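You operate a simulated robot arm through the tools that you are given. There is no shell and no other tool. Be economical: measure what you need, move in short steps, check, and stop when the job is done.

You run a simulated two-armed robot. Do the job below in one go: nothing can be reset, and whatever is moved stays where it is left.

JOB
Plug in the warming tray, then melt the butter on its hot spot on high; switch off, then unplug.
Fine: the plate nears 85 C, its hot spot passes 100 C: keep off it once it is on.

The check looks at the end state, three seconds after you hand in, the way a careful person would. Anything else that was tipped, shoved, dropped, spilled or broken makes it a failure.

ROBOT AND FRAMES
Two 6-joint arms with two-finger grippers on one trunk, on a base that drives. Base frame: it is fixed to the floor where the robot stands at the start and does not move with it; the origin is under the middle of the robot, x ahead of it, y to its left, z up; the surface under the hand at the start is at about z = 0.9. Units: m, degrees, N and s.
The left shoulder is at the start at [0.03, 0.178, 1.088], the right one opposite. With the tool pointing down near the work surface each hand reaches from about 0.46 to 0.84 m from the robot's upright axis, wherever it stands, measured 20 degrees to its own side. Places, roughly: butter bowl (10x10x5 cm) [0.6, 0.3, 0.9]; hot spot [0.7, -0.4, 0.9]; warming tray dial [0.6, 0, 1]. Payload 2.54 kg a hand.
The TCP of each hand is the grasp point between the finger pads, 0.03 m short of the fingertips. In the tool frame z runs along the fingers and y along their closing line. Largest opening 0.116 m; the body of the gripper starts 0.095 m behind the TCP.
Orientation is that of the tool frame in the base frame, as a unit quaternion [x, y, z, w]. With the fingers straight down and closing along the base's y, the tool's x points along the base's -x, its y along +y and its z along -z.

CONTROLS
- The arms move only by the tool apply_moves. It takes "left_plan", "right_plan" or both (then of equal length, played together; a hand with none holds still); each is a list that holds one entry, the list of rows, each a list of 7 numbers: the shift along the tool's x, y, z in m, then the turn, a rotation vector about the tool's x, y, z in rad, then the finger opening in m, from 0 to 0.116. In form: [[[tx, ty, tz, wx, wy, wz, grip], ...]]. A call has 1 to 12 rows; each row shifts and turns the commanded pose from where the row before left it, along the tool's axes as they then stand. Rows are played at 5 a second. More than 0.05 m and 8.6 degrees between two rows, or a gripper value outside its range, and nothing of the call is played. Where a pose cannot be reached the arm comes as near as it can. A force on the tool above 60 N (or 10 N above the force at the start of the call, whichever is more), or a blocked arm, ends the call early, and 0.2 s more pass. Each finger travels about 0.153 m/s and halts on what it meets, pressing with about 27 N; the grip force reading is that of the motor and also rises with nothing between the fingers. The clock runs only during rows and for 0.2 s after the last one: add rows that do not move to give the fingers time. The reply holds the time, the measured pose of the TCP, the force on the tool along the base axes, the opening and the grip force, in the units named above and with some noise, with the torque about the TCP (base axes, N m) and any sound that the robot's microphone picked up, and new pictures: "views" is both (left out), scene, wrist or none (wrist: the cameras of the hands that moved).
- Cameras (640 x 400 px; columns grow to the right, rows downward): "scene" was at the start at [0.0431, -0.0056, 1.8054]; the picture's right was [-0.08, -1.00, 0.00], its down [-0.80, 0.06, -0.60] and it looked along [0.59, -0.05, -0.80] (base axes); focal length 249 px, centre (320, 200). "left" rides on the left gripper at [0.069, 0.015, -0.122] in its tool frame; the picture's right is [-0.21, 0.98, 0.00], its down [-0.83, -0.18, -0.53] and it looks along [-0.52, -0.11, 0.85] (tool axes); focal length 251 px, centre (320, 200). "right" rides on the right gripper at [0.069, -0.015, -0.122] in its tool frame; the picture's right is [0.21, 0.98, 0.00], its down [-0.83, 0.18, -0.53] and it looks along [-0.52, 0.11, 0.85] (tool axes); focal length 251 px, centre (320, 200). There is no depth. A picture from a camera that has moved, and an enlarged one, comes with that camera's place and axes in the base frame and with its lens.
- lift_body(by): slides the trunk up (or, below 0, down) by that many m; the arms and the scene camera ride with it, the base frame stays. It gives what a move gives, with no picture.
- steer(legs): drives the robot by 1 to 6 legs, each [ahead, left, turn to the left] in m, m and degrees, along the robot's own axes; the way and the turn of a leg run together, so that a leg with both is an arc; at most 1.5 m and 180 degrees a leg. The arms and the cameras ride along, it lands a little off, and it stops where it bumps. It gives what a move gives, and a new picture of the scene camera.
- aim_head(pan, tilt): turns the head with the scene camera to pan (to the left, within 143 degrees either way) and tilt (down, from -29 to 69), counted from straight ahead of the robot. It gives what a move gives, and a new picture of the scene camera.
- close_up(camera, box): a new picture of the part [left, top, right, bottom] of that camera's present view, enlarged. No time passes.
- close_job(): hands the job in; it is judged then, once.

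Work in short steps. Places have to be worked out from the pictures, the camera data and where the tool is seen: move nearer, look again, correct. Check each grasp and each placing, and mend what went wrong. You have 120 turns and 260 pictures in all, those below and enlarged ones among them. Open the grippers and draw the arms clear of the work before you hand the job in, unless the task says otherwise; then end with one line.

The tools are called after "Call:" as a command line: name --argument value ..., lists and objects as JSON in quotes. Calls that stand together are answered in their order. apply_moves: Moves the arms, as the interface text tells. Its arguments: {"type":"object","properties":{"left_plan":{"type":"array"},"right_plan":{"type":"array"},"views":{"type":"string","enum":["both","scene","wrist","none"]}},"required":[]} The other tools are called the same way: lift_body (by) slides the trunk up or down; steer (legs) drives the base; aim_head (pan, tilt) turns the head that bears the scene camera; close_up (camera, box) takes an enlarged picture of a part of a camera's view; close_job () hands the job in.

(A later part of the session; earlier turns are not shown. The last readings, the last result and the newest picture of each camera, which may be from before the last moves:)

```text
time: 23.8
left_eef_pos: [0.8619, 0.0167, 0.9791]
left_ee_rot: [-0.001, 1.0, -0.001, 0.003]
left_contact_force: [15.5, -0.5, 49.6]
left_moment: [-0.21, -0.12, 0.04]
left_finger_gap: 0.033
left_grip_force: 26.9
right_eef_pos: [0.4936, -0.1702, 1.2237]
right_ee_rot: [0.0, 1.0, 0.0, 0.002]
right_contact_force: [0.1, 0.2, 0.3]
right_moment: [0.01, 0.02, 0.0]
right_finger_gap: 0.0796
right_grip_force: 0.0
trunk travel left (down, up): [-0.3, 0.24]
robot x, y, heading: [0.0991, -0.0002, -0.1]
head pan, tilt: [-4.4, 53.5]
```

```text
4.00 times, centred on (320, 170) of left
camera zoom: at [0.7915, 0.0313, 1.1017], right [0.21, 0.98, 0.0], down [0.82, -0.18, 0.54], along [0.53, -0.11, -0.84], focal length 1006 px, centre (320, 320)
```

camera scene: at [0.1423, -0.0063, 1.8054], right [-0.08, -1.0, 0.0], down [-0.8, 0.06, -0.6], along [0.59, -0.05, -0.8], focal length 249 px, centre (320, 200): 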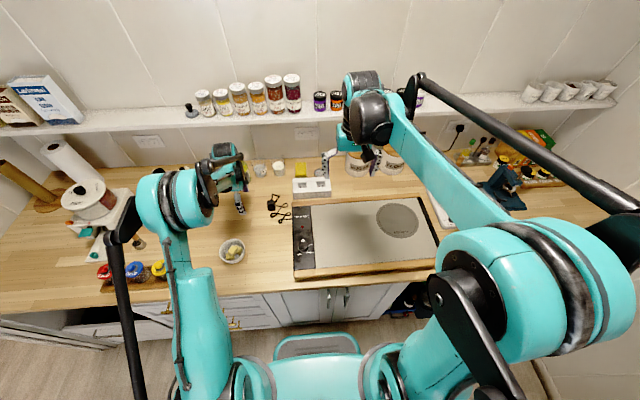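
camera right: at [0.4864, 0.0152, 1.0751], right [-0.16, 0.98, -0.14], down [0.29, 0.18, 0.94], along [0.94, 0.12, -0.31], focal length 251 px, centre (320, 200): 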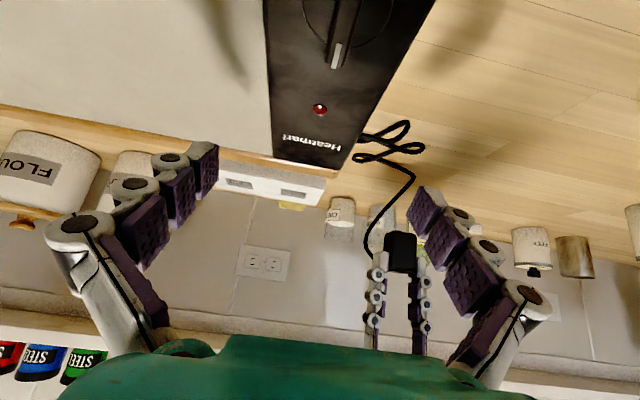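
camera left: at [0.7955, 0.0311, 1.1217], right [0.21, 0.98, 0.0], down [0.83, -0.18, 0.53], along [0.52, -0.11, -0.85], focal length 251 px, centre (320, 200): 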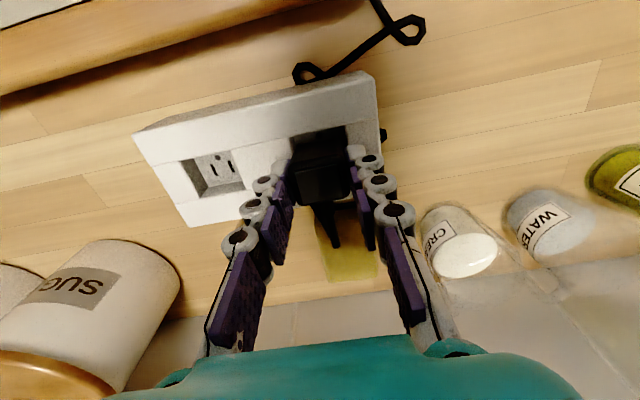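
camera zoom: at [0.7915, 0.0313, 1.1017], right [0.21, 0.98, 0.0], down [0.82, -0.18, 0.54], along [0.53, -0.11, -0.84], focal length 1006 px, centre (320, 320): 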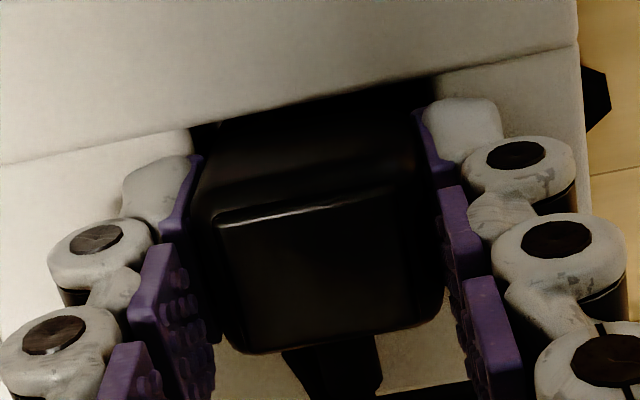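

By triangulation the plug's body bottom is at ~0.925, the well floor at ~0.928: it seems fully seated. I relax the push and release, then inspect from above.

Call:
apply_moves --left_plan '[[[0, 0, -0.003, 0, 0, 0, 0.01], [0, 0, -0.001, 0, 0, 0, 0.05], [0, 0, 0, 0, 0, 0, 0.06], [0, 0, -0.04, 0, 0, 0, 0.06], [0.02, 0, -0.04, 0, 0, 0, 0.06], [0.04, 0, 0, 0, 0, 0, 0.1]]]' --views "wrist"

Call:
close_up --camera "left" --box '[240, 120, 400, 220]'

Call:
close_up --camera "scene" --box '[270, 150, 350, 200]'

```text
time: 25.1
left_eef_pos: [0.7993, 0.0165, 1.0592]
left_ee_rot: [-0.001, 1.0, 0.0, 0.001]
left_contact_force: [-0.2, -0.4, -0.2]
left_moment: [0.0, -0.03, 0.0]
left_finger_gap: 0.1
left_grip_force: 0.1
right_eef_pos: [0.4955, -0.1697, 1.2213]
right_ee_rot: [0.0, 1.0, -0.001, 0.001]
right_contact_force: [-0.1, 0.9, -1.0]
right_moment: [-0.01, -0.01, -0.03]
right_finger_gap: 0.0801
right_grip_force: 0.1
trunk travel left (down, up): [-0.3, 0.24]
robot x, y, heading: [0.0956, -0.0024, -0.2]
head pan, tilt: [-4.4, 53.5]
camera left: at [0.7305, 0.0306, 1.1824], right [0.21, 0.98, 0.0], down [0.83, -0.18, 0.53], along [0.52, -0.11, -0.84], focal length 251 px, centre (320, 200)
```

left: 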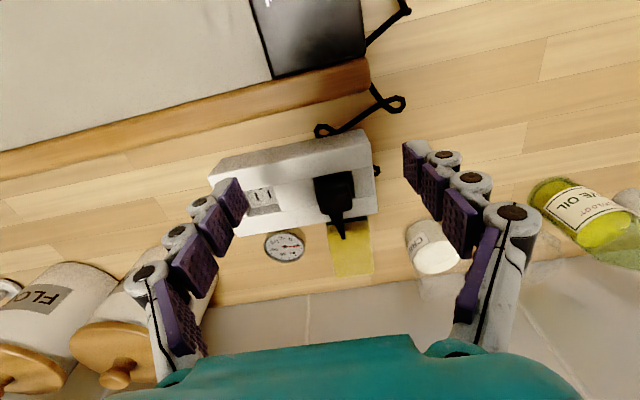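

```text
4.00 times, centred on (320, 170) of left
camera zoom: at [0.7305, 0.0306, 1.1824], right [0.21, 0.98, 0.0], down [0.83, -0.18, 0.53], along [0.52, -0.11, -0.84], focal length 1006 px, centre (320, 320)
```

zoom: 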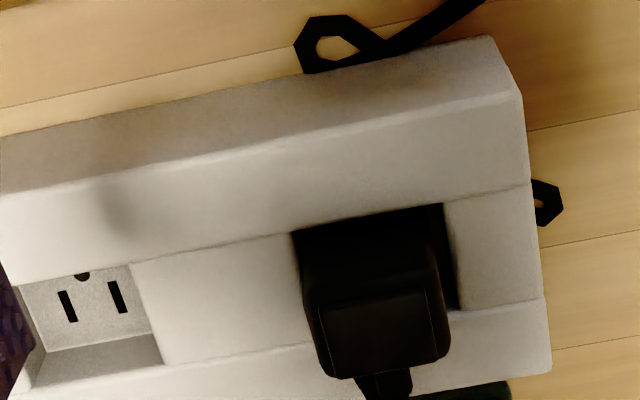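

```text
8.00 times, centred on (310, 175) of scene
camera zoom: at [0.1403, -0.0057, 1.8054], right [-0.08, -1.0, 0.0], down [-0.8, 0.06, -0.6], along [0.59, -0.05, -0.8], focal length 1994 px, centre (400, 400)
```

zoom: 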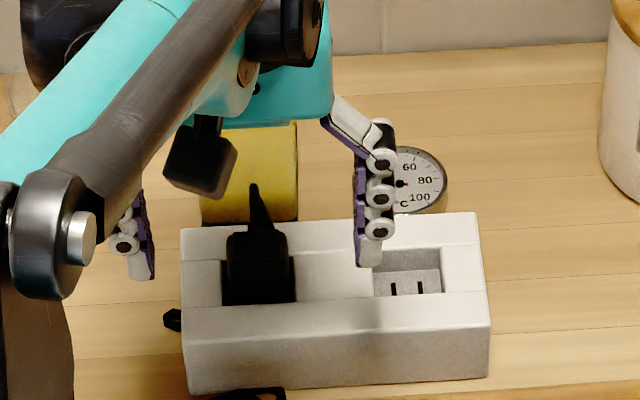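

The plug stands upright and snug in the well. Now I move the left hand to view the butter bowl near [0.57, 0.29].

Call:
apply_moves --left_plan '[[[0, 0, -0.04, 0, 0, 0, 0.1], [0.034, 0.034, -0.01, 0, 0, 0, 0.1], [0.034, 0.034, -0.01, 0, 0, 0, 0.1], [0.034, 0.034, 0, 0, 0, 0, 0.1], [0.034, 0.034, 0, 0, 0, 0, 0.1], [0.034, 0.034, 0, 0, 0, 0, 0.1], [0.034, 0.034, 0, 0, 0, 0, 0.1], [0.034, 0.034, 0, 0, 0, 0, 0.1], [0.02, 0.034, 0, 0, 0, 0, 0.1], [0, 0, 0, 0, 0, 0, 0.1]]]' --views "wrist"

Call:
close_up --camera "left" --box '[240, 80, 432, 200]'

```text
time: 27.4
left_eef_pos: [0.5427, 0.2882, 1.1194]
left_ee_rot: [0.0, 1.0, -0.001, 0.001]
left_contact_force: [1.2, 0.1, -0.7]
left_moment: [0.02, 0.01, -0.04]
left_finger_gap: 0.1
left_grip_force: 0.0
right_eef_pos: [0.4963, -0.1709, 1.2193]
right_ee_rot: [0.0, 1.0, 0.0, 0.0]
right_contact_force: [-0.1, -0.5, 0.0]
right_moment: [0.01, 0.06, 0.03]
right_finger_gap: 0.0801
right_grip_force: 0.0
trunk travel left (down, up): [-0.3, 0.24]
robot x, y, heading: [0.1015, -0.0022, -0.2]
head pan, tilt: [-4.4, 53.5]
camera left: at [0.4744, 0.3017, 1.2426], right [0.21, 0.98, 0.0], down [0.83, -0.18, 0.53], along [0.52, -0.11, -0.85], focal length 251 px, centre (320, 200)
```

left: 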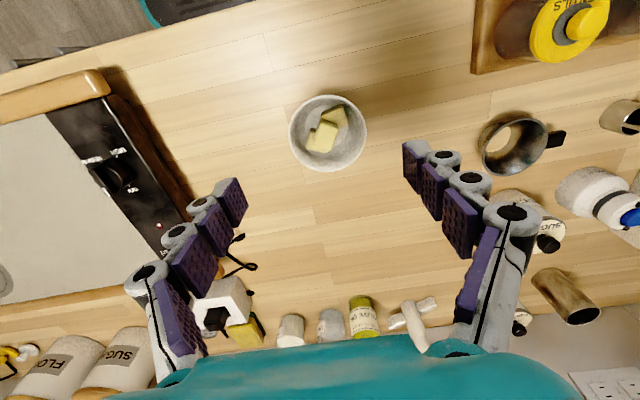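

```text
3.33 times, centred on (336, 140) of left
camera zoom: at [0.4744, 0.3017, 1.2426], right [0.21, 0.98, 0.0], down [0.83, -0.18, 0.53], along [0.52, -0.11, -0.85], focal length 838 px, centre (267, 400)
```

zoom: 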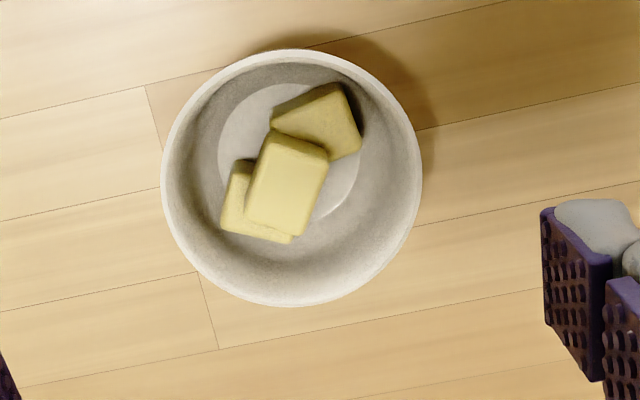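

Bowl rim is centred near [0.565, 0.292], about 9–10 cm across, rim at z≈0.95. I'll grasp it across the diameter with open fingers: position above and check clearance.

Call:
apply_moves --left_plan '[[[-0.011, 0.002, 0.04, 0, 0, 0, 0.116], [-0.011, 0.0015, 0.04, 0, 0, 0, 0.116], [0, 0, 0.03, 0, 0, 0, 0.116], [0, 0, 0, 0, 0, 0, 0.116]]]' --views "wrist"

```text
time: 28.4
left_eef_pos: [0.5659, 0.2928, 1.0085]
left_ee_rot: [-0.001, 1.0, 0.0, -0.001]
left_contact_force: [-0.6, -0.2, -0.8]
left_moment: [-0.04, 0.01, 0.02]
left_finger_gap: 0.1161
left_grip_force: 0.0
right_eef_pos: [0.4959, -0.1698, 1.221]
right_ee_rot: [0.001, 1.0, 0.0, 0.0]
right_contact_force: [0.1, -0.3, -0.2]
right_moment: [0.0, 0.02, 0.0]
right_finger_gap: 0.0797
right_grip_force: 0.0
trunk travel left (down, up): [-0.3, 0.24]
robot x, y, heading: [0.1022, 0.0015, 0.2]
head pan, tilt: [-4.4, 53.5]
camera left: at [0.4962, 0.3061, 1.1315], right [0.21, 0.98, 0.0], down [0.83, -0.18, 0.53], along [0.52, -0.11, -0.85], focal length 251 px, centre (320, 200)
```

left: 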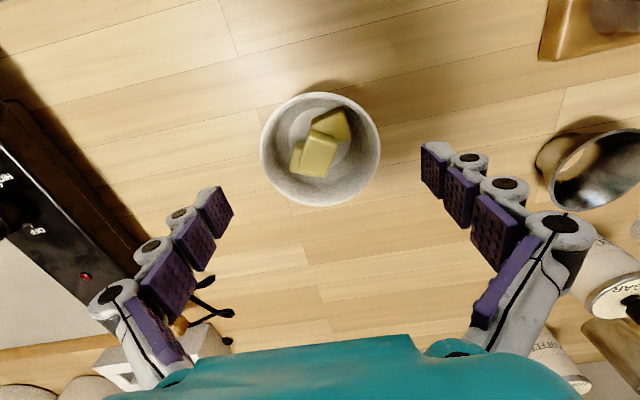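

Centred within a few mm. I descend to rim height and close gently.

Call:
apply_moves --left_plan '[[[0.003, 0, 0.03, 0, 0, 0, 0.116], [0, 0, 0.036, 0, 0, 0, 0.116], [0, 0, 0, 0, 0, 0, 0.116], [0, 0, 0, 0, 0, 0, 0.1], [0, 0, 0, 0, 0, 0, 0.085], [0, 0, 0, 0, 0, 0, 0.075], [0, 0, 0, 0, 0, 0, 0.075]]]' --views "wrist"

```text
time: 29.9
left_eef_pos: [0.5606, 0.2901, 0.9419]
left_ee_rot: [-0.001, 1.0, 0.0, 0.001]
left_contact_force: [-0.6, 0.4, 1.0]
left_moment: [-0.04, 0.06, -0.02]
left_finger_gap: 0.0886
left_grip_force: 27.2
right_eef_pos: [0.4972, -0.1708, 1.2211]
right_ee_rot: [0.0, 1.0, 0.0, 0.0]
right_contact_force: [-0.3, -0.4, -1.2]
right_moment: [-0.01, 0.01, 0.0]
right_finger_gap: 0.0798
right_grip_force: 0.0
trunk travel left (down, up): [-0.3, 0.24]
robot x, y, heading: [0.098, 0.0015, 0.2]
head pan, tilt: [-4.4, 53.5]
camera left: at [0.4934, 0.3033, 1.0651], right [0.21, 0.98, 0.0], down [0.83, -0.18, 0.53], along [0.52, -0.11, -0.85], focal length 251 px, centre (320, 200)
```

left: 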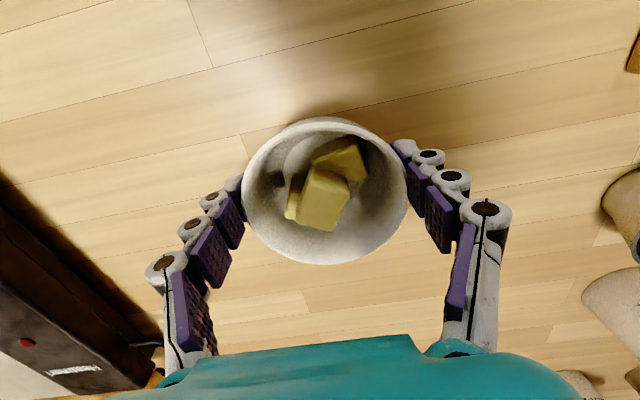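

The bowl is gripped at 89 mm with 27 N. I lift it slowly and check that it stays level.

Call:
apply_moves --left_plan '[[[0, 0, -0.015, 0, 0, 0, 0.075], [0, 0, -0.025, 0, 0, 0, 0.075], [0, 0, -0.03, 0, 0, 0, 0.075], [0, 0, -0.03, 0, 0, 0, 0.075], [0, 0, -0.02, 0, 0, 0, 0.075]]]' --views "both"

```text
time: 31.1
left_eef_pos: [0.5631, 0.2927, 1.0631]
left_ee_rot: [-0.001, 1.0, 0.0, -0.001]
left_contact_force: [-0.9, -0.5, -2.2]
left_moment: [-0.01, -0.03, 0.01]
left_finger_gap: 0.0884
left_grip_force: 27.2
right_eef_pos: [0.4968, -0.1702, 1.2212]
right_ee_rot: [0.0, 1.0, 0.0, 0.0]
right_contact_force: [-1.0, 1.0, -0.6]
right_moment: [0.0, -0.01, 0.01]
right_finger_gap: 0.0801
right_grip_force: 0.0
trunk travel left (down, up): [-0.3, 0.24]
robot x, y, heading: [0.1005, 0.003, -0.2]
head pan, tilt: [-4.4, 53.5]
camera scene: at [0.1419, -0.0056, 1.8054], right [-0.08, -1.0, 0.0], down [-0.8, 0.06, -0.6], along [0.59, -0.05, -0.8], focal length 249 px, centre (320, 200)
camera left: at [0.4938, 0.3059, 1.1851], right [0.21, 0.98, 0.0], down [0.83, -0.18, 0.53], along [0.52, -0.11, -0.85], focal length 251 px, centre (320, 200)
```

scene: 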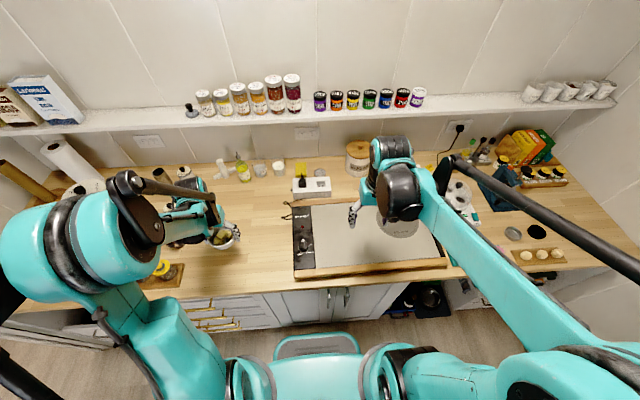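
left: 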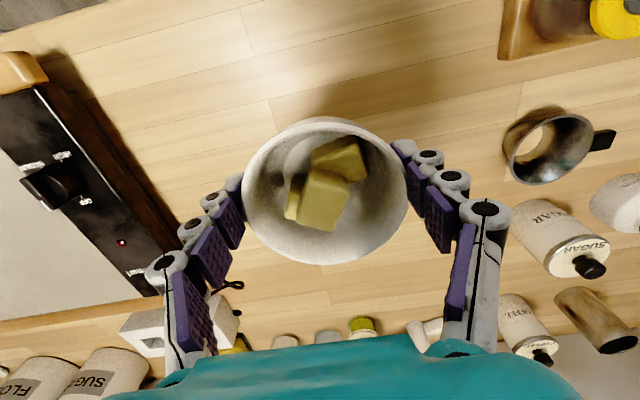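

The bowl hangs level. Before driving right I check for clearance on the right side.

Call:
aim_head --pan -75 --tilt 35

```text
time: 32.6
left_eef_pos: [0.5633, 0.2922, 1.0618]
left_ee_rot: [-0.001, 1.0, -0.001, 0.0]
left_contact_force: [-0.2, 0.9, -1.8]
left_moment: [0.0, 0.07, 0.0]
left_finger_gap: 0.0884
left_grip_force: 27.1
right_eef_pos: [0.4964, -0.1697, 1.2218]
right_ee_rot: [0.001, 1.0, -0.001, 0.0]
right_contact_force: [0.4, -0.4, 0.4]
right_moment: [-0.02, 0.02, 0.01]
right_finger_gap: 0.08
right_grip_force: 0.0
trunk travel left (down, up): [-0.3, 0.24]
robot x, y, heading: [0.0978, 0.0, 0.3]
head pan, tilt: [-75.0, 35.0]
camera scene: at [0.0919, -0.0848, 1.8317], right [-0.97, -0.26, 0.0], down [-0.15, 0.55, -0.82], along [0.21, -0.79, -0.57], focal length 249 px, centre (320, 200)
```

scene: 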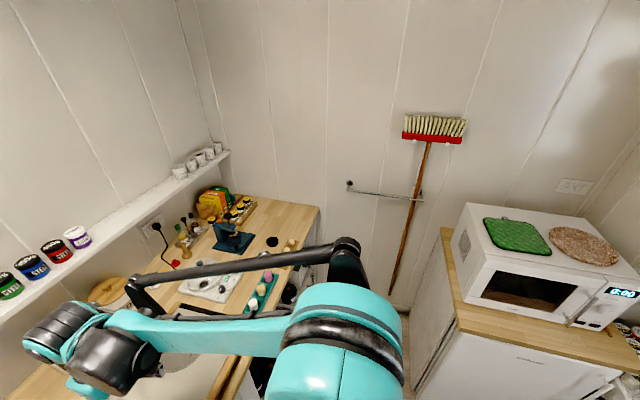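

The right side has ample room (wall around y≈−1.2). I raise the bowl a little, restore the head, and drive 0.4 m right.

Call:
apply_moves --left_plan '[[[0, 0, -0.03, 0, 0, 0, 0.075], [0, 0, -0.03, 0, 0, 0, 0.075]]]' --views "none"

Call:
steer --legs '[[0, -0.2, 0], [0, -0.2, 0]]'

Call:
aim_head --pan 0 --tilt 53

```text
time: 33.2
left_eef_pos: [0.5619, 0.2924, 1.1229]
left_ee_rot: [-0.001, 1.0, 0.0, 0.0]
left_contact_force: [0.1, 0.9, -2.5]
left_moment: [-0.01, 0.01, -0.02]
left_finger_gap: 0.0885
left_grip_force: 26.8
right_eef_pos: [0.4954, -0.1702, 1.2212]
right_ee_rot: [0.0, 1.0, 0.0, -0.001]
right_contact_force: [0.2, 0.6, -0.5]
right_moment: [-0.03, 0.0, 0.02]
right_finger_gap: 0.0802
right_grip_force: 0.1
trunk travel left (down, up): [-0.3, 0.24]
robot x, y, heading: [0.0983, -0.0008, -0.2]
head pan, tilt: [-75.0, 35.0]
```

```text
time: 36.0
left_eef_pos: [0.5613, -0.1071, 1.1229]
left_ee_rot: [-0.003, 1.0, 0.0, 0.001]
left_contact_force: [0.2, -0.1, -1.7]
left_moment: [0.03, 0.03, -0.01]
left_finger_gap: 0.088
left_grip_force: 27.2
right_eef_pos: [0.4982, -0.5694, 1.2202]
right_ee_rot: [-0.002, 1.0, 0.0, 0.0]
right_contact_force: [0.4, -0.1, -0.2]
right_moment: [0.06, -0.03, 0.0]
right_finger_gap: 0.0802
right_grip_force: 0.0
trunk travel left (down, up): [-0.3, 0.24]
robot x, y, heading: [0.0997, -0.3988, 0.3]
head pan, tilt: [-75.0, 35.0]
camera scene: at [0.0929, -0.4865, 1.8316], right [-0.97, -0.26, 0.0], down [-0.15, 0.55, -0.82], along [0.21, -0.79, -0.57], focal length 249 px, centre (320, 200)
```

scene: 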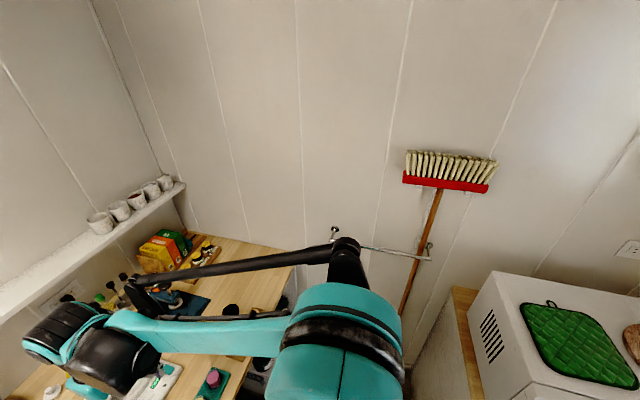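

```text
time: 37.4
left_eef_pos: [0.5611, -0.1076, 1.1224]
left_ee_rot: [-0.002, 1.0, 0.0, 0.0]
left_contact_force: [0.1, -0.1, -2.6]
left_moment: [0.04, 0.01, -0.01]
left_finger_gap: 0.0882
left_grip_force: 27.0
right_eef_pos: [0.4965, -0.5695, 1.2215]
right_ee_rot: [-0.001, 1.0, 0.0, 0.001]
right_contact_force: [-0.4, -0.3, 0.3]
right_moment: [-0.01, -0.02, 0.01]
right_finger_gap: 0.08
right_grip_force: 0.1
trunk travel left (down, up): [-0.3, 0.24]
robot x, y, heading: [0.1019, -0.3958, 0.4]
head pan, tilt: [0.0, 53.0]
camera scene: at [0.1439, -0.4003, 1.806], right [0.0, -1.0, 0.0], down [-0.8, 0.0, -0.6], along [0.6, 0.0, -0.8], focal length 249 px, centre (320, 200)
```

scene: 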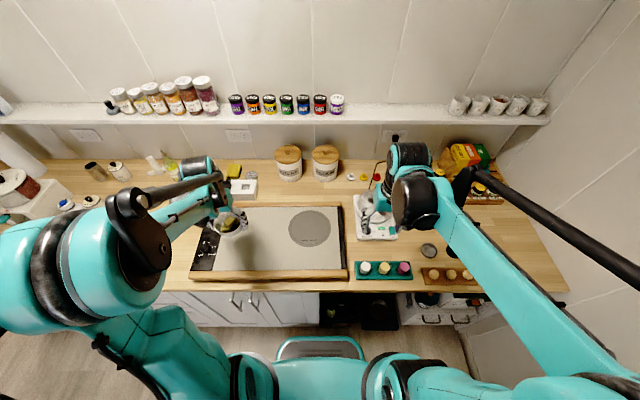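

The hot spot is at about [0.658, −0.36]. I carry the bowl above it and look.

Call:
apply_moves --left_plan '[[[-0.014, -0.036, 0, 0, 0, 0, 0.075], [-0.014, -0.036, 0, 0, 0, 0, 0.075], [-0.014, -0.036, 0, 0, 0, 0, 0.075], [-0.014, -0.036, 0, 0, 0, 0, 0.075], [-0.014, -0.036, 0, 0, 0, 0, 0.075], [-0.014, -0.036, 0, 0, 0, 0, 0.075], [-0.013, -0.036, 0.02, 0, 0, 0, 0.075], [0, 0, 0.02, 0, 0, 0, 0.075]]]' --views "both"

Call:
close_up --camera "scene" --box '[240, 180, 380, 290]'

```text
time: 39.2
left_eef_pos: [0.661, -0.3558, 1.0832]
left_ee_rot: [-0.002, 1.0, 0.0, -0.001]
left_contact_force: [0.0, 0.4, -2.5]
left_moment: [-0.01, -0.01, -0.02]
left_finger_gap: 0.0882
left_grip_force: 26.9
right_eef_pos: [0.4978, -0.569, 1.2216]
right_ee_rot: [-0.002, 1.0, 0.0, 0.0]
right_contact_force: [-0.5, 1.0, 0.3]
right_moment: [-0.06, -0.02, -0.03]
right_finger_gap: 0.0799
right_grip_force: 0.1
trunk travel left (down, up): [-0.3, 0.24]
robot x, y, heading: [0.0997, -0.3981, 0.3]
head pan, tilt: [0.0, 53.0]
camera scene: at [0.1439, -0.3992, 1.806], right [0.0, -1.0, 0.0], down [-0.8, 0.0, -0.6], along [0.6, 0.0, -0.8], focal length 249 px, centre (320, 200)
camera left: at [0.5908, -0.3426, 1.2065], right [0.21, 0.98, 0.0], down [0.83, -0.18, 0.53], along [0.52, -0.11, -0.85], focal length 251 px, centre (320, 200)
```

scene: 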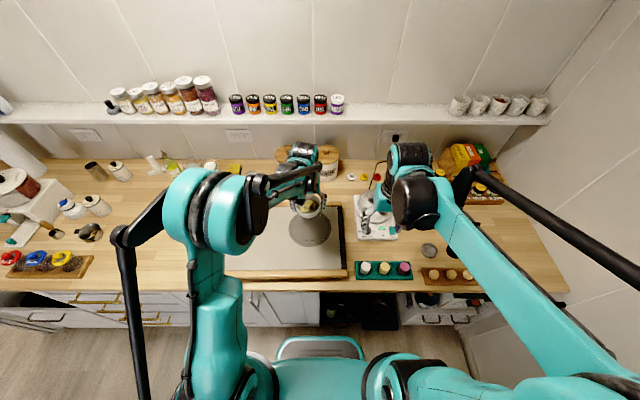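
left: 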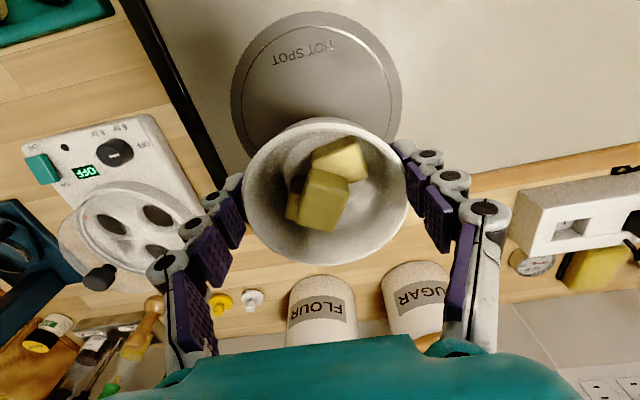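

```text
3.64 times, centred on (310, 235) of scene
camera zoom: at [0.1439, -0.3992, 1.806], right [0.0, -1.0, 0.0], down [-0.8, 0.0, -0.6], along [0.6, 0.0, -0.8], focal length 906 px, centre (356, 73)
```

zoom: 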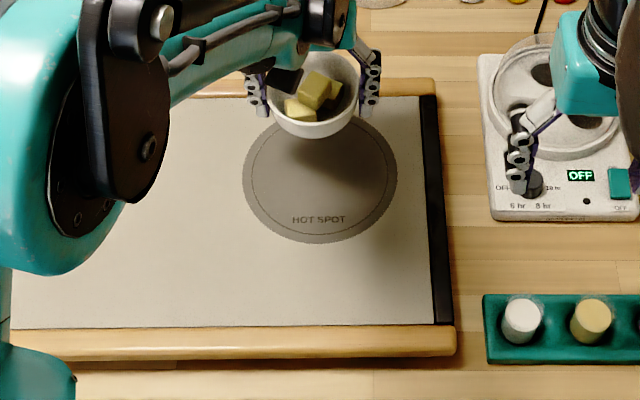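

The hot spot centre works out at ≈[0.655, −0.359]. I adjust slightly and lower the bowl to just above the plate.

Call:
apply_moves --left_plan '[[[0.005, -0.003, 0.025, 0, 0, 0, 0.075], [0, 0, 0.025, 0, 0, 0, 0.075], [0, 0, 0.02, 0, 0, 0, 0.075], [0, 0, 0.015, 0, 0, 0, 0.075]]]' --views "wrist"

Call:
close_up --camera "scene" --box '[260, 180, 360, 260]'

```text
time: 40.2
left_eef_pos: [0.6561, -0.3593, 0.9971]
left_ee_rot: [-0.002, 1.0, 0.0, -0.001]
left_contact_force: [0.0, 0.0, -2.0]
left_moment: [-0.01, 0.02, -0.01]
left_finger_gap: 0.0879
left_grip_force: 26.9
right_eef_pos: [0.4988, -0.5686, 1.2211]
right_ee_rot: [-0.001, 1.0, 0.0, 0.0]
right_contact_force: [0.7, -0.3, -0.1]
right_moment: [-0.01, 0.01, 0.03]
right_finger_gap: 0.08
right_grip_force: 0.0
trunk travel left (down, up): [-0.3, 0.24]
robot x, y, heading: [0.0997, -0.4, 0.2]
head pan, tilt: [0.0, 53.0]
camera left: at [0.5872, -0.346, 1.1195], right [0.21, 0.98, 0.0], down [0.83, -0.18, 0.53], along [0.52, -0.11, -0.85], focal length 251 px, centre (320, 200)
```

left: 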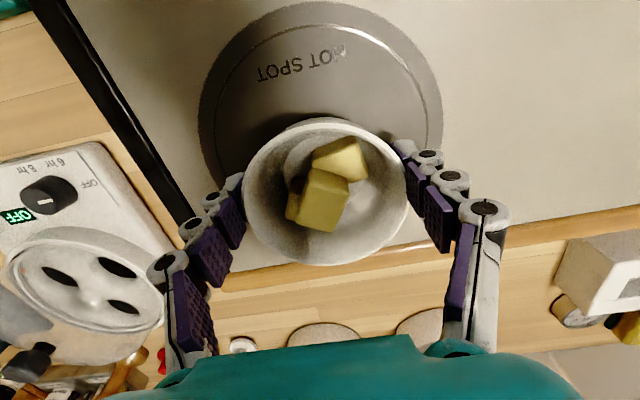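

```text
5.00 times, centred on (310, 220) of scene
camera zoom: at [0.1445, -0.4, 1.806], right [0.0, -1.0, 0.0], down [-0.8, 0.0, -0.6], along [0.6, 0.0, -0.8], focal length 1246 px, centre (370, 100)
```

zoom: 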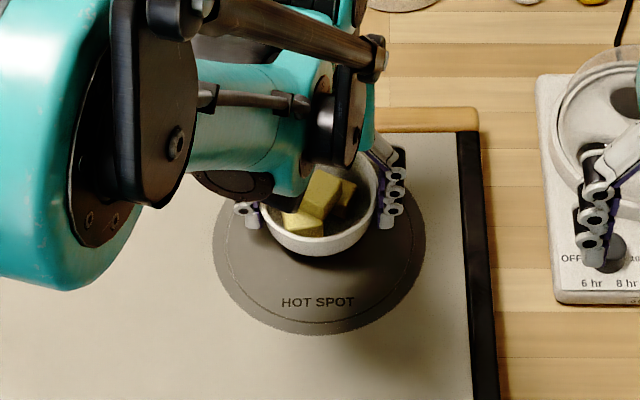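

Still clear above the plate; I lower in small steps watching the vertical force.

Call:
apply_moves --left_plan '[[[0, 0, 0.005, 0, 0, 0, 0.075], [0, 0, 0.004, 0, 0, 0, 0.075], [0, 0, 0.003, 0, 0, 0, 0.075]]]' --views "none"

```text
time: 41.0
left_eef_pos: [0.6544, -0.361, 0.9865]
left_ee_rot: [-0.001, 1.0, 0.0, 0.001]
left_contact_force: [7.3, 1.3, 27.3]
left_moment: [-0.22, 0.04, 0.01]
left_finger_gap: 0.0867
left_grip_force: 26.8
right_eef_pos: [0.4955, -0.5695, 1.2232]
right_ee_rot: [-0.001, 1.0, 0.0, 0.0]
right_contact_force: [0.0, -1.1, -0.7]
right_moment: [-0.02, 0.01, 0.04]
right_finger_gap: 0.0799
right_grip_force: 0.1
trunk travel left (down, up): [-0.3, 0.24]
robot x, y, heading: [0.0976, -0.4037, 0.4]
head pan, tilt: [0.0, 53.0]
```

The bowl is on the plate. I ease off 3 mm, open, and rise straight up.

Call:
apply_moves --left_plan '[[[0, 0, -0.003, 0, 0, 0, 0.075], [0, 0, 0, 0, 0, 0, 0.1], [0, 0, 0, 0, 0, 0, 0.116], [0, 0, 0, 0, 0, 0, 0.116], [0, 0, -0.03, 0, 0, 0, 0.116], [0, 0, -0.04, 0, 0, 0, 0.116], [0, 0, -0.04, 0, 0, 0, 0.116]]]' --views "both"

```text
time: 42.6
left_eef_pos: [0.6556, -0.3597, 1.0969]
left_ee_rot: [-0.002, 1.0, -0.001, 0.0]
left_contact_force: [-0.7, -0.6, -0.4]
left_moment: [0.03, -0.04, -0.03]
left_finger_gap: 0.1159
left_grip_force: 0.0
right_eef_pos: [0.4975, -0.5699, 1.2215]
right_ee_rot: [-0.002, 1.0, 0.0, 0.0]
right_contact_force: [-0.1, -0.5, -0.3]
right_moment: [0.01, -0.07, 0.0]
right_finger_gap: 0.0802
right_grip_force: 0.0
trunk travel left (down, up): [-0.3, 0.24]
robot x, y, heading: [0.0979, -0.4009, 0.2]
head pan, tilt: [0.0, 53.0]
camera scene: at [0.1425, -0.4001, 1.806], right [0.0, -1.0, 0.0], down [-0.8, 0.0, -0.6], along [0.6, 0.0, -0.8], focal length 249 px, centre (320, 200)
camera left: at [0.5868, -0.3462, 1.2205], right [0.21, 0.98, 0.0], down [0.83, -0.18, 0.53], along [0.52, -0.11, -0.85], focal length 251 px, centre (320, 200)
```

scene: 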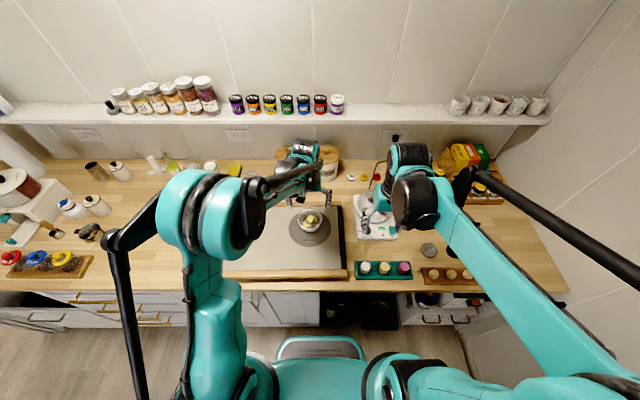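
left: 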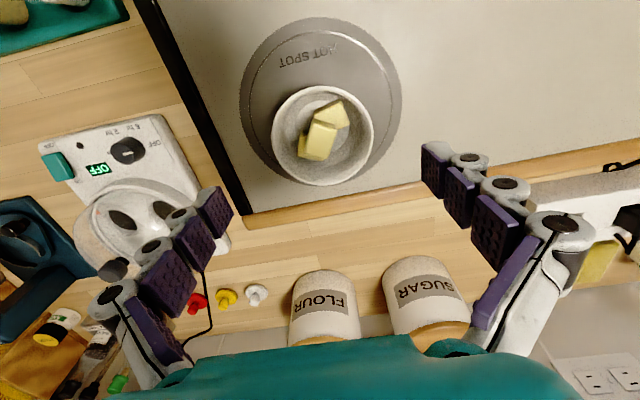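

The bowl sits centred on the hot spot, butter upright inside. Next I bring the left hand toward the dial at about [0.57, 0.02] for a close look.

Call:
apply_moves --left_plan '[[[0.012, 0.042, 0, 0, 0, 0, 0.1], [0.012, 0.042, 0, 0, 0, 0, 0.08], [0.012, 0.042, 0, 0, 0, 0, 0.06], [0.012, 0.042, 0, 0, 0, 0, 0.06], [0.012, 0.042, 0, 0, 0, 0, 0.06], [0.012, 0.042, 0, 0, 0, 0, 0.06], [0.012, 0.042, 0, 0, 0, 0, 0.06], [0.012, 0.042, 0, 0, 0, 0, 0.06], [0.012, 0.04, 0, 0, 0, 0, 0.06]]]' --views "wrist"

Call:
close_up --camera "left" --box '[240, 60, 400, 160]'

```text
time: 44.6
left_eef_pos: [0.5444, 0.0167, 1.0991]
left_ee_rot: [-0.001, 1.0, 0.0, 0.001]
left_contact_force: [-0.2, -0.4, -0.3]
left_moment: [-0.04, 0.01, 0.01]
left_finger_gap: 0.0601
left_grip_force: 0.1
right_eef_pos: [0.497, -0.5683, 1.2209]
right_ee_rot: [-0.003, 1.0, -0.001, 0.0]
right_contact_force: [0.1, 0.5, 0.1]
right_moment: [-0.01, -0.01, 0.05]
right_finger_gap: 0.08
right_grip_force: 0.1
trunk travel left (down, up): [-0.3, 0.24]
robot x, y, heading: [0.1011, -0.4003, 0.3]
head pan, tilt: [0.0, 53.0]
camera left: at [0.4754, 0.03, 1.2213], right [0.21, 0.98, 0.0], down [0.83, -0.18, 0.53], along [0.52, -0.11, -0.85], focal length 251 px, centre (320, 200)
```

left: 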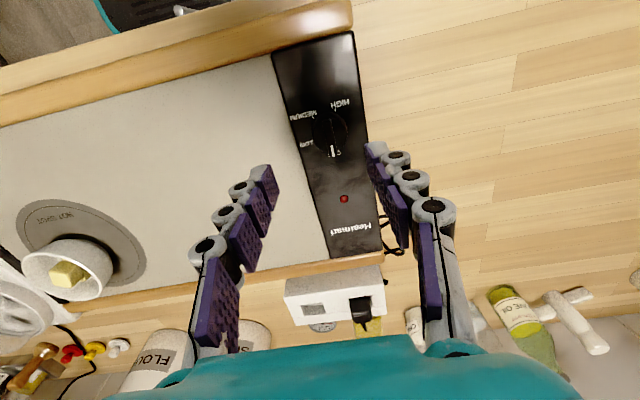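

```text
4.00 times, centred on (320, 110) of left
camera zoom: at [0.4754, 0.03, 1.2213], right [0.21, 0.98, 0.0], down [0.83, -0.18, 0.53], along [0.52, -0.11, -0.85], focal length 1006 px, centre (320, 560)
```

zoom: 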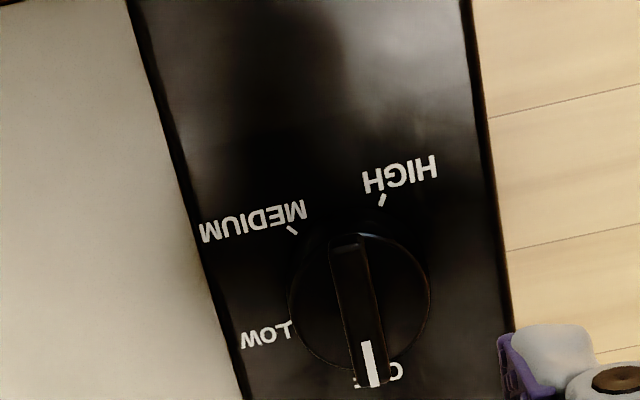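

The dial's ridge lies along x with its white pointer at OFF (toward +x), centre ≈[0.559, 0.023]; going clockwise from above LOW ≈70°, MEDIUM ≈140°, HIGH ≈210°. I go lower to measure the knob height.

Call:
apply_moves --left_plan '[[[-0.005, 0.003, 0.035, 0, 0, 0, 0.06], [-0.008, 0.003, 0.035, 0, 0, 0, 0.06]]]' --views "none"

Call:
close_up --camera "left" --box '[220, 90, 420, 215]'

```text
time: 45.2
left_eef_pos: [0.5586, 0.0196, 1.0289]
left_ee_rot: [-0.002, 1.0, 0.0, 0.0]
left_contact_force: [0.2, 0.5, -0.7]
left_moment: [-0.01, -0.01, 0.0]
left_finger_gap: 0.0597
left_grip_force: 0.1
right_eef_pos: [0.497, -0.5684, 1.2206]
right_ee_rot: [-0.002, 1.0, 0.001, 0.0]
right_contact_force: [-0.1, 0.8, -0.3]
right_moment: [-0.01, 0.03, -0.06]
right_finger_gap: 0.0801
right_grip_force: 0.1
trunk travel left (down, up): [-0.3, 0.24]
robot x, y, heading: [0.1019, -0.4036, 0.1]
head pan, tilt: [0.0, 53.0]
```

```text
3.20 times, centred on (320, 152) of left
camera zoom: at [0.4891, 0.0336, 1.1518], right [0.21, 0.98, 0.0], down [0.83, -0.18, 0.53], along [0.52, -0.11, -0.85], focal length 805 px, centre (320, 352)
```

zoom: 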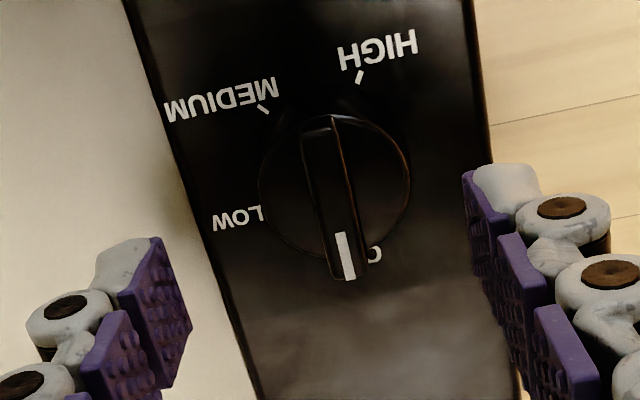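

Knob centre ≈[0.560, 0.022], ~4 cm in diameter. I centre the fingers over the ridge and descend carefully.

Call:
apply_moves --left_plan '[[[-0.001, 0.002, 0.015, 0, 0, 0, 0.04], [0, 0, 0.012, 0, 0, 0, 0.04], [0, 0, 0.006, 0, 0, 0, 0.04]]]' --views "none"

Call:
close_up --camera "left" --box '[240, 120, 400, 220]'

```text
time: 46.0
left_eef_pos: [0.5588, 0.0211, 0.9951]
left_ee_rot: [-0.003, 1.0, 0.0, 0.0]
left_contact_force: [0.0, 0.1, 0.0]
left_moment: [-0.03, 0.0, 0.0]
left_finger_gap: 0.0398
left_grip_force: 0.0
right_eef_pos: [0.4977, -0.5693, 1.2213]
right_ee_rot: [-0.001, 1.0, 0.0, 0.001]
right_contact_force: [0.7, -0.2, 0.1]
right_moment: [0.01, 0.03, 0.02]
right_finger_gap: 0.08
right_grip_force: 0.0
trunk travel left (down, up): [-0.3, 0.24]
robot x, y, heading: [0.1005, -0.4043, 0.3]
head pan, tilt: [0.0, 53.0]
```

```text
4.00 times, centred on (320, 170) of left
camera zoom: at [0.4901, 0.0358, 1.1186], right [0.21, 0.98, 0.0], down [0.83, -0.18, 0.53], along [0.52, -0.11, -0.85], focal length 1006 px, centre (320, 320)
```

zoom: 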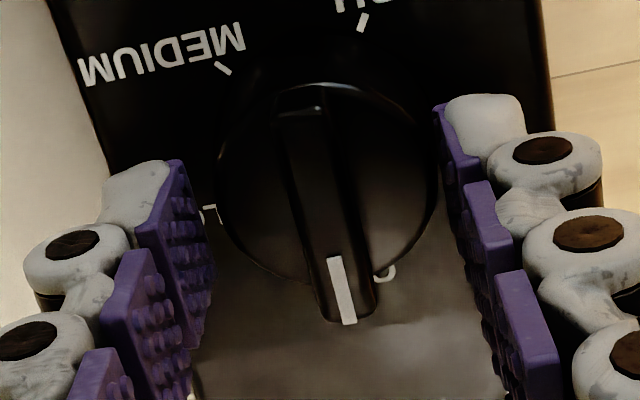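

The ridge stands between the tips. I nudge to centre and close on the ridge, checking the gap.

Call:
apply_moves --left_plan '[[[0.002, 0.0015, 0, 0, 0, 0, 0.04], [0, 0, 0, 0, 0, 0, 0.02], [0, 0, 0, 0, 0, 0, 0.002], [0, 0, 0, 0, 0, 0, 0.002]]]' --views "none"

Call:
close_up --camera "left" --box '[240, 120, 400, 220]'

```text
time: 47.0
left_eef_pos: [0.5567, 0.0244, 0.9957]
left_ee_rot: [-0.002, 1.0, -0.001, 0.0]
left_contact_force: [2.7, 2.8, 4.7]
left_moment: [0.07, -0.17, -0.03]
left_finger_gap: 0.0352
left_grip_force: 26.3
right_eef_pos: [0.4978, -0.5694, 1.2224]
right_ee_rot: [-0.002, 1.0, 0.0, 0.0]
right_contact_force: [-1.1, -0.6, 0.4]
right_moment: [-0.02, -0.02, -0.01]
right_finger_gap: 0.0801
right_grip_force: 0.1
trunk travel left (down, up): [-0.3, 0.24]
robot x, y, heading: [0.0992, -0.3998, 0.5]
head pan, tilt: [0.0, 53.0]
```

```text
4.00 times, centred on (320, 170) of left
camera zoom: at [0.4881, 0.0372, 1.1187], right [0.21, 0.98, 0.0], down [0.83, -0.18, 0.53], along [0.52, -0.11, -0.85], focal length 1006 px, centre (320, 320)
```

zoom: 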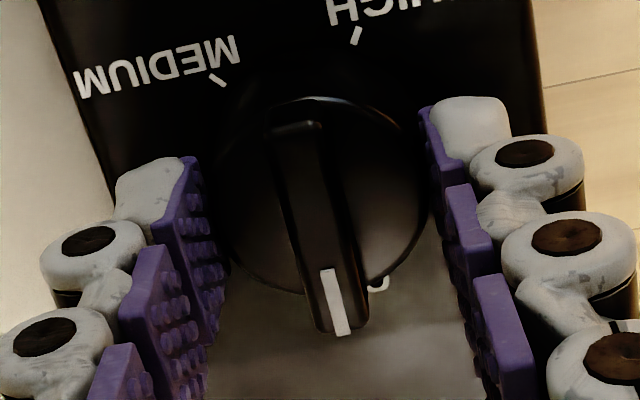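

The tips met the knob's round skirt (35 mm gap). I open, raise 12 mm, and close on the ridge itself.

Call:
apply_moves --left_plan '[[[0, 0, 0, 0, 0, 0, 0.045], [0, 0, 0, 0, 0, 0, 0.045], [0, 0, -0.012, 0, 0, 0, 0.045], [0, 0, 0, 0, 0, 0, 0.02], [0, 0, 0, 0, 0, 0, 0.002], [0, 0, 0, 0, 0, 0, 0.002]]]' --views "none"

Call:
close_up --camera "left" --box '[240, 120, 400, 220]'

```text
time: 48.4
left_eef_pos: [0.5564, 0.0235, 1.0074]
left_ee_rot: [-0.001, 1.0, 0.0, -0.001]
left_contact_force: [-2.0, -4.7, 0.5]
left_moment: [-0.17, 0.43, -0.02]
left_finger_gap: 0.0087
left_grip_force: 26.6
right_eef_pos: [0.4973, -0.57, 1.2214]
right_ee_rot: [-0.002, 1.0, 0.0, -0.001]
right_contact_force: [0.7, 0.2, 0.6]
right_moment: [-0.02, -0.01, -0.01]
right_finger_gap: 0.0802
right_grip_force: 0.1
trunk travel left (down, up): [-0.3, 0.24]
robot x, y, heading: [0.0978, -0.4012, -0.0]
head pan, tilt: [0.0, 53.0]
```

```text
4.00 times, centred on (320, 170) of left
camera zoom: at [0.4877, 0.0374, 1.1304], right [0.21, 0.98, 0.0], down [0.83, -0.18, 0.53], along [0.52, -0.11, -0.85], focal length 1006 px, centre (320, 320)
```

zoom: 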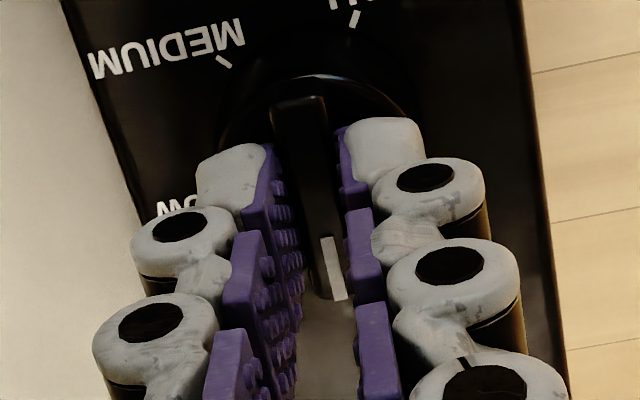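

The ridge is gripped (8.7 mm). I turn clockwise from above and check that the dial follows.

Call:
apply_moves --left_plan '[[[0, -0.001, 0, 0, 0, 0.07, 0.002], [0, 0, 0, 0, 0, 0.14, 0.002], [0, 0, 0, 0, 0, 0.14, 0.002], [0, 0, 0, 0, 0, 0.14, 0.002], [0, 0, 0, 0, 0, 0.14, 0.002], [0, 0, 0, 0, 0, 0.14, 0.002], [0, 0, 0, 0, 0, 0.14, 0.002]]]' --views "wrist"

Call:
close_up --camera "left" --box '[240, 100, 400, 200]'

```text
time: 50.0
left_eef_pos: [0.5579, 0.025, 1.0076]
left_ee_rot: [0.438, 0.899, 0.0, 0.0]
left_contact_force: [-5.5, 3.1, 0.9]
left_moment: [0.07, 0.14, 0.01]
left_finger_gap: 0.0086
left_grip_force: 27.1
right_eef_pos: [0.4974, -0.5685, 1.2214]
right_ee_rot: [-0.002, 1.0, -0.001, -0.001]
right_contact_force: [-0.2, -0.4, -0.3]
right_moment: [0.03, -0.03, 0.0]
right_finger_gap: 0.0799
right_grip_force: 0.0
trunk travel left (down, up): [-0.3, 0.24]
robot x, y, heading: [0.1042, -0.3992, 0.2]
head pan, tilt: [0.0, 53.0]
camera left: at [0.5269, 0.0861, 1.1304], right [0.9, 0.43, 0.0], down [0.36, -0.76, 0.53], along [0.23, -0.48, -0.85], focal length 251 px, centre (320, 200)
```

left: 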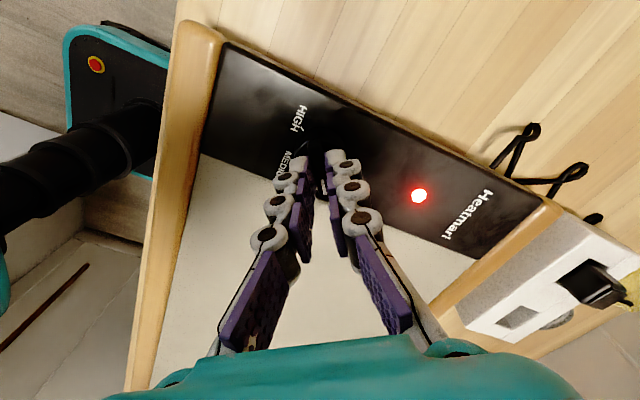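

```text
4.00 times, centred on (320, 150) of left
camera zoom: at [0.5269, 0.0861, 1.1304], right [0.9, 0.43, 0.0], down [0.36, -0.76, 0.53], along [0.23, -0.48, -0.85], focal length 1006 px, centre (320, 400)
```

zoom: 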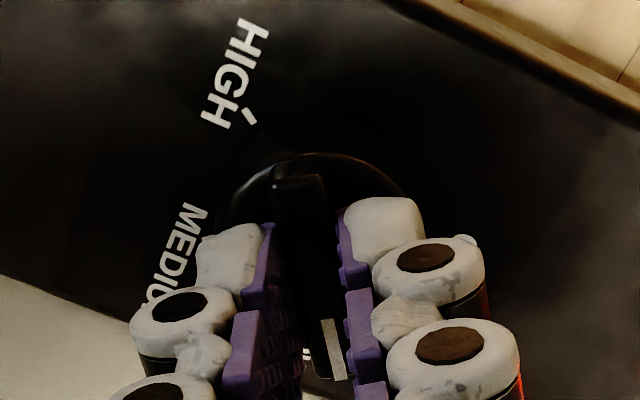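

The LED lights up: it's plugged in and powered. The dial follows the hand; I continue turning.

Call:
apply_moves --left_plan '[[[0, 0, 0, 0, 0, 0.14, 0.002], [0, 0, 0, 0, 0, 0.14, 0.002], [0, 0, 0, 0, 0, 0.14, 0.002], [0, 0, 0, 0, 0, 0.14, 0.002], [0, 0, 0, 0, 0, 0.14, 0.002], [0, 0, 0, 0, 0, 0.14, 0.002], [0, 0, 0, 0, 0, 0.14, 0.002], [0, 0, 0, 0, 0, 0.14, 0.002], [0, 0, 0, 0, 0, 0.14, 0.002], [0, 0, 0, 0, 0, 0.14, 0.002]]]' --views "wrist"

```text
time: 52.2
left_eef_pos: [0.5571, 0.0229, 1.0088]
left_ee_rot: [0.914, 0.405, 0.0, -0.001]
left_contact_force: [-1.3, 9.4, 8.6]
left_moment: [-0.07, 0.33, 0.02]
left_finger_gap: 0.0083
left_grip_force: 27.4
right_eef_pos: [0.4967, -0.5686, 1.2209]
right_ee_rot: [-0.002, 1.0, 0.0, 0.0]
right_contact_force: [0.1, -0.5, -0.2]
right_moment: [-0.02, 0.02, 0.01]
right_finger_gap: 0.0801
right_grip_force: 0.1
trunk travel left (down, up): [-0.3, 0.24]
robot x, y, heading: [0.0977, -0.4009, 0.0]
head pan, tilt: [0.0, 53.0]
camera left: at [0.6144, 0.0632, 1.1304], right [0.58, -0.82, 0.0], down [-0.69, -0.49, 0.53], along [-0.44, -0.31, -0.85], focal length 251 px, centre (320, 200)
```

left: 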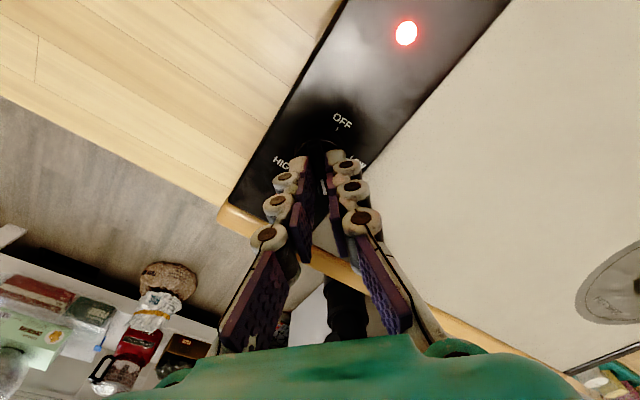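

At ~132° now, no limit reached. I turn the remaining ~78° to HIGH.

Call:
apply_moves --left_plan '[[[0, 0, 0, 0, 0, 0.136, 0.002], [0, 0, 0, 0, 0, 0.136, 0.002], [0, 0, 0, 0, 0, 0.136, 0.002], [0, 0, 0, 0, 0, 0.136, 0.002], [0, 0, 0, 0, 0, 0.136, 0.002], [0, 0, 0, 0, 0, 0.136, 0.002], [0, 0, 0, 0, 0, 0.136, 0.002], [0, 0, 0, 0, 0, 0.136, 0.002], [0, 0, 0, 0, 0, 0.136, 0.002], [0, 0, 0, 0, 0, 0.136, 0.002]]]' --views "wrist"

Call:
close_up --camera "left" --box '[240, 100, 400, 200]'

```text
time: 53.0
left_eef_pos: [0.5821, -0.0289, 1.0068]
left_ee_rot: [0.968, 0.252, -0.001, -0.019]
left_contact_force: [-4.0, 22.1, -6.4]
left_moment: [0.32, 0.53, 0.08]
left_finger_gap: 0.0092
left_grip_force: 27.2
left hand out of reach, approached as far as the arm can: row 2, 3
right_eef_pos: [0.4975, -0.5637, 1.221]
right_ee_rot: [-0.003, 1.0, -0.002, 0.0]
right_contact_force: [-0.4, 0.1, -0.1]
right_moment: [-0.05, -0.03, 0.01]
right_finger_gap: 0.0802
right_grip_force: 0.0
trunk travel left (down, up): [-0.3, 0.24]
robot x, y, heading: [0.1036, -0.4014, 0.2]
head pan, tilt: [0.0, 53.0]
stopped in row 3 (left hand): the force on the tool passed its limit at 84 N (the readings are from after the stop); the commanded pose is now the measured one
camera left: at [0.652, -0.0129, 1.1292], right [0.29, -0.96, -0.04], down [-0.8, -0.26, 0.53], along [-0.52, -0.12, -0.84], focal length 251 px, centre (320, 200)
```

left: 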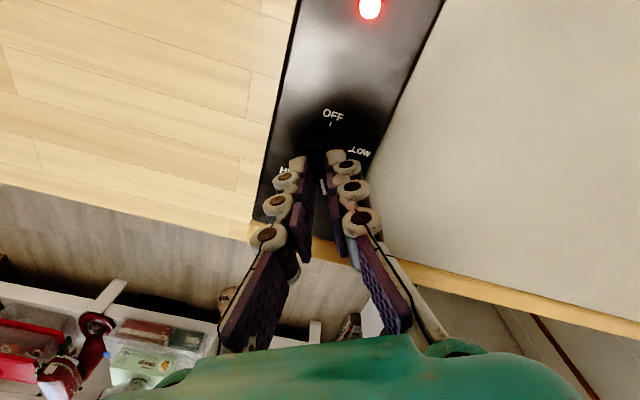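

```text
4.00 times, centred on (320, 150) of left
camera zoom: at [0.652, -0.0129, 1.1292], right [0.29, -0.96, -0.04], down [-0.8, -0.26, 0.53], along [-0.52, -0.12, -0.84], focal length 1006 px, centre (320, 400)
```

zoom: 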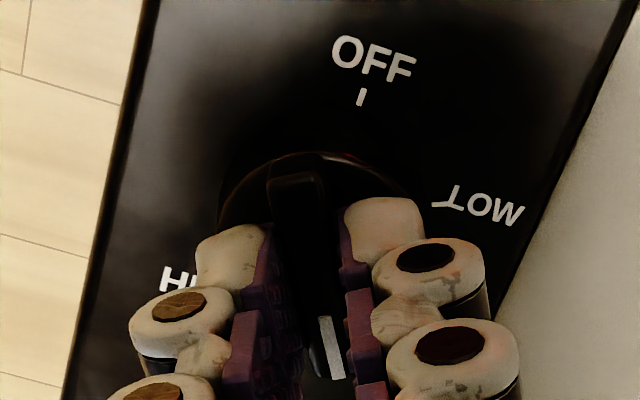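

The wrist hit its limit and the hand slid, seemingly dragging the knob/tray by about [+0.025, −0.05]. I check the scene before anything else.

Call:
close_up --camera "scene" --box '[150, 130, 410, 295]'

Call:
close_up --camera "scene" --box '[0, 0, 640, 400]'

```text
2.42 times, centred on (280, 212) of scene
camera zoom: at [0.1428, -0.3939, 1.8058], right [0.01, -1.0, 0.0], down [-0.8, -0.01, -0.6], along [0.6, 0.0, -0.8], focal length 604 px, centre (417, 170)
```

zoom: 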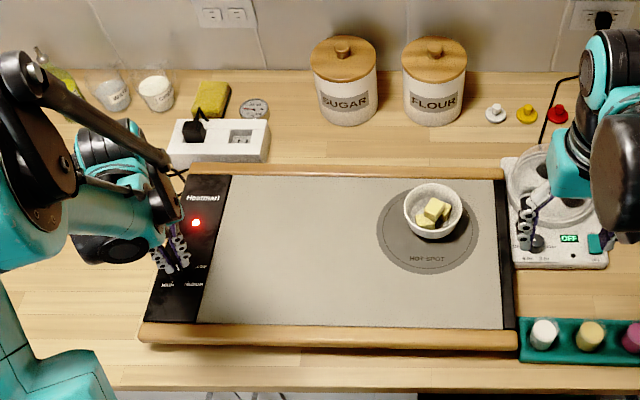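

```text
1.00 times, centred on (320, 200) of scene (not enlarged: the box is as wide or as high as the picture)
camera zoom: at [0.1428, -0.3939, 1.8058], right [0.01, -1.0, 0.0], down [-0.8, -0.01, -0.6], along [0.6, 0.0, -0.8], focal length 249 px, centre (320, 200)
```

zoom: 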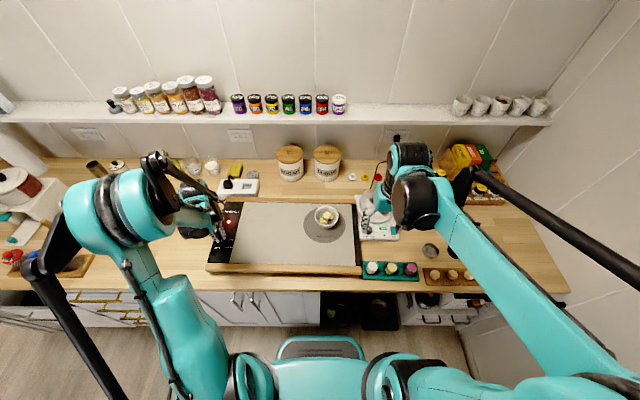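

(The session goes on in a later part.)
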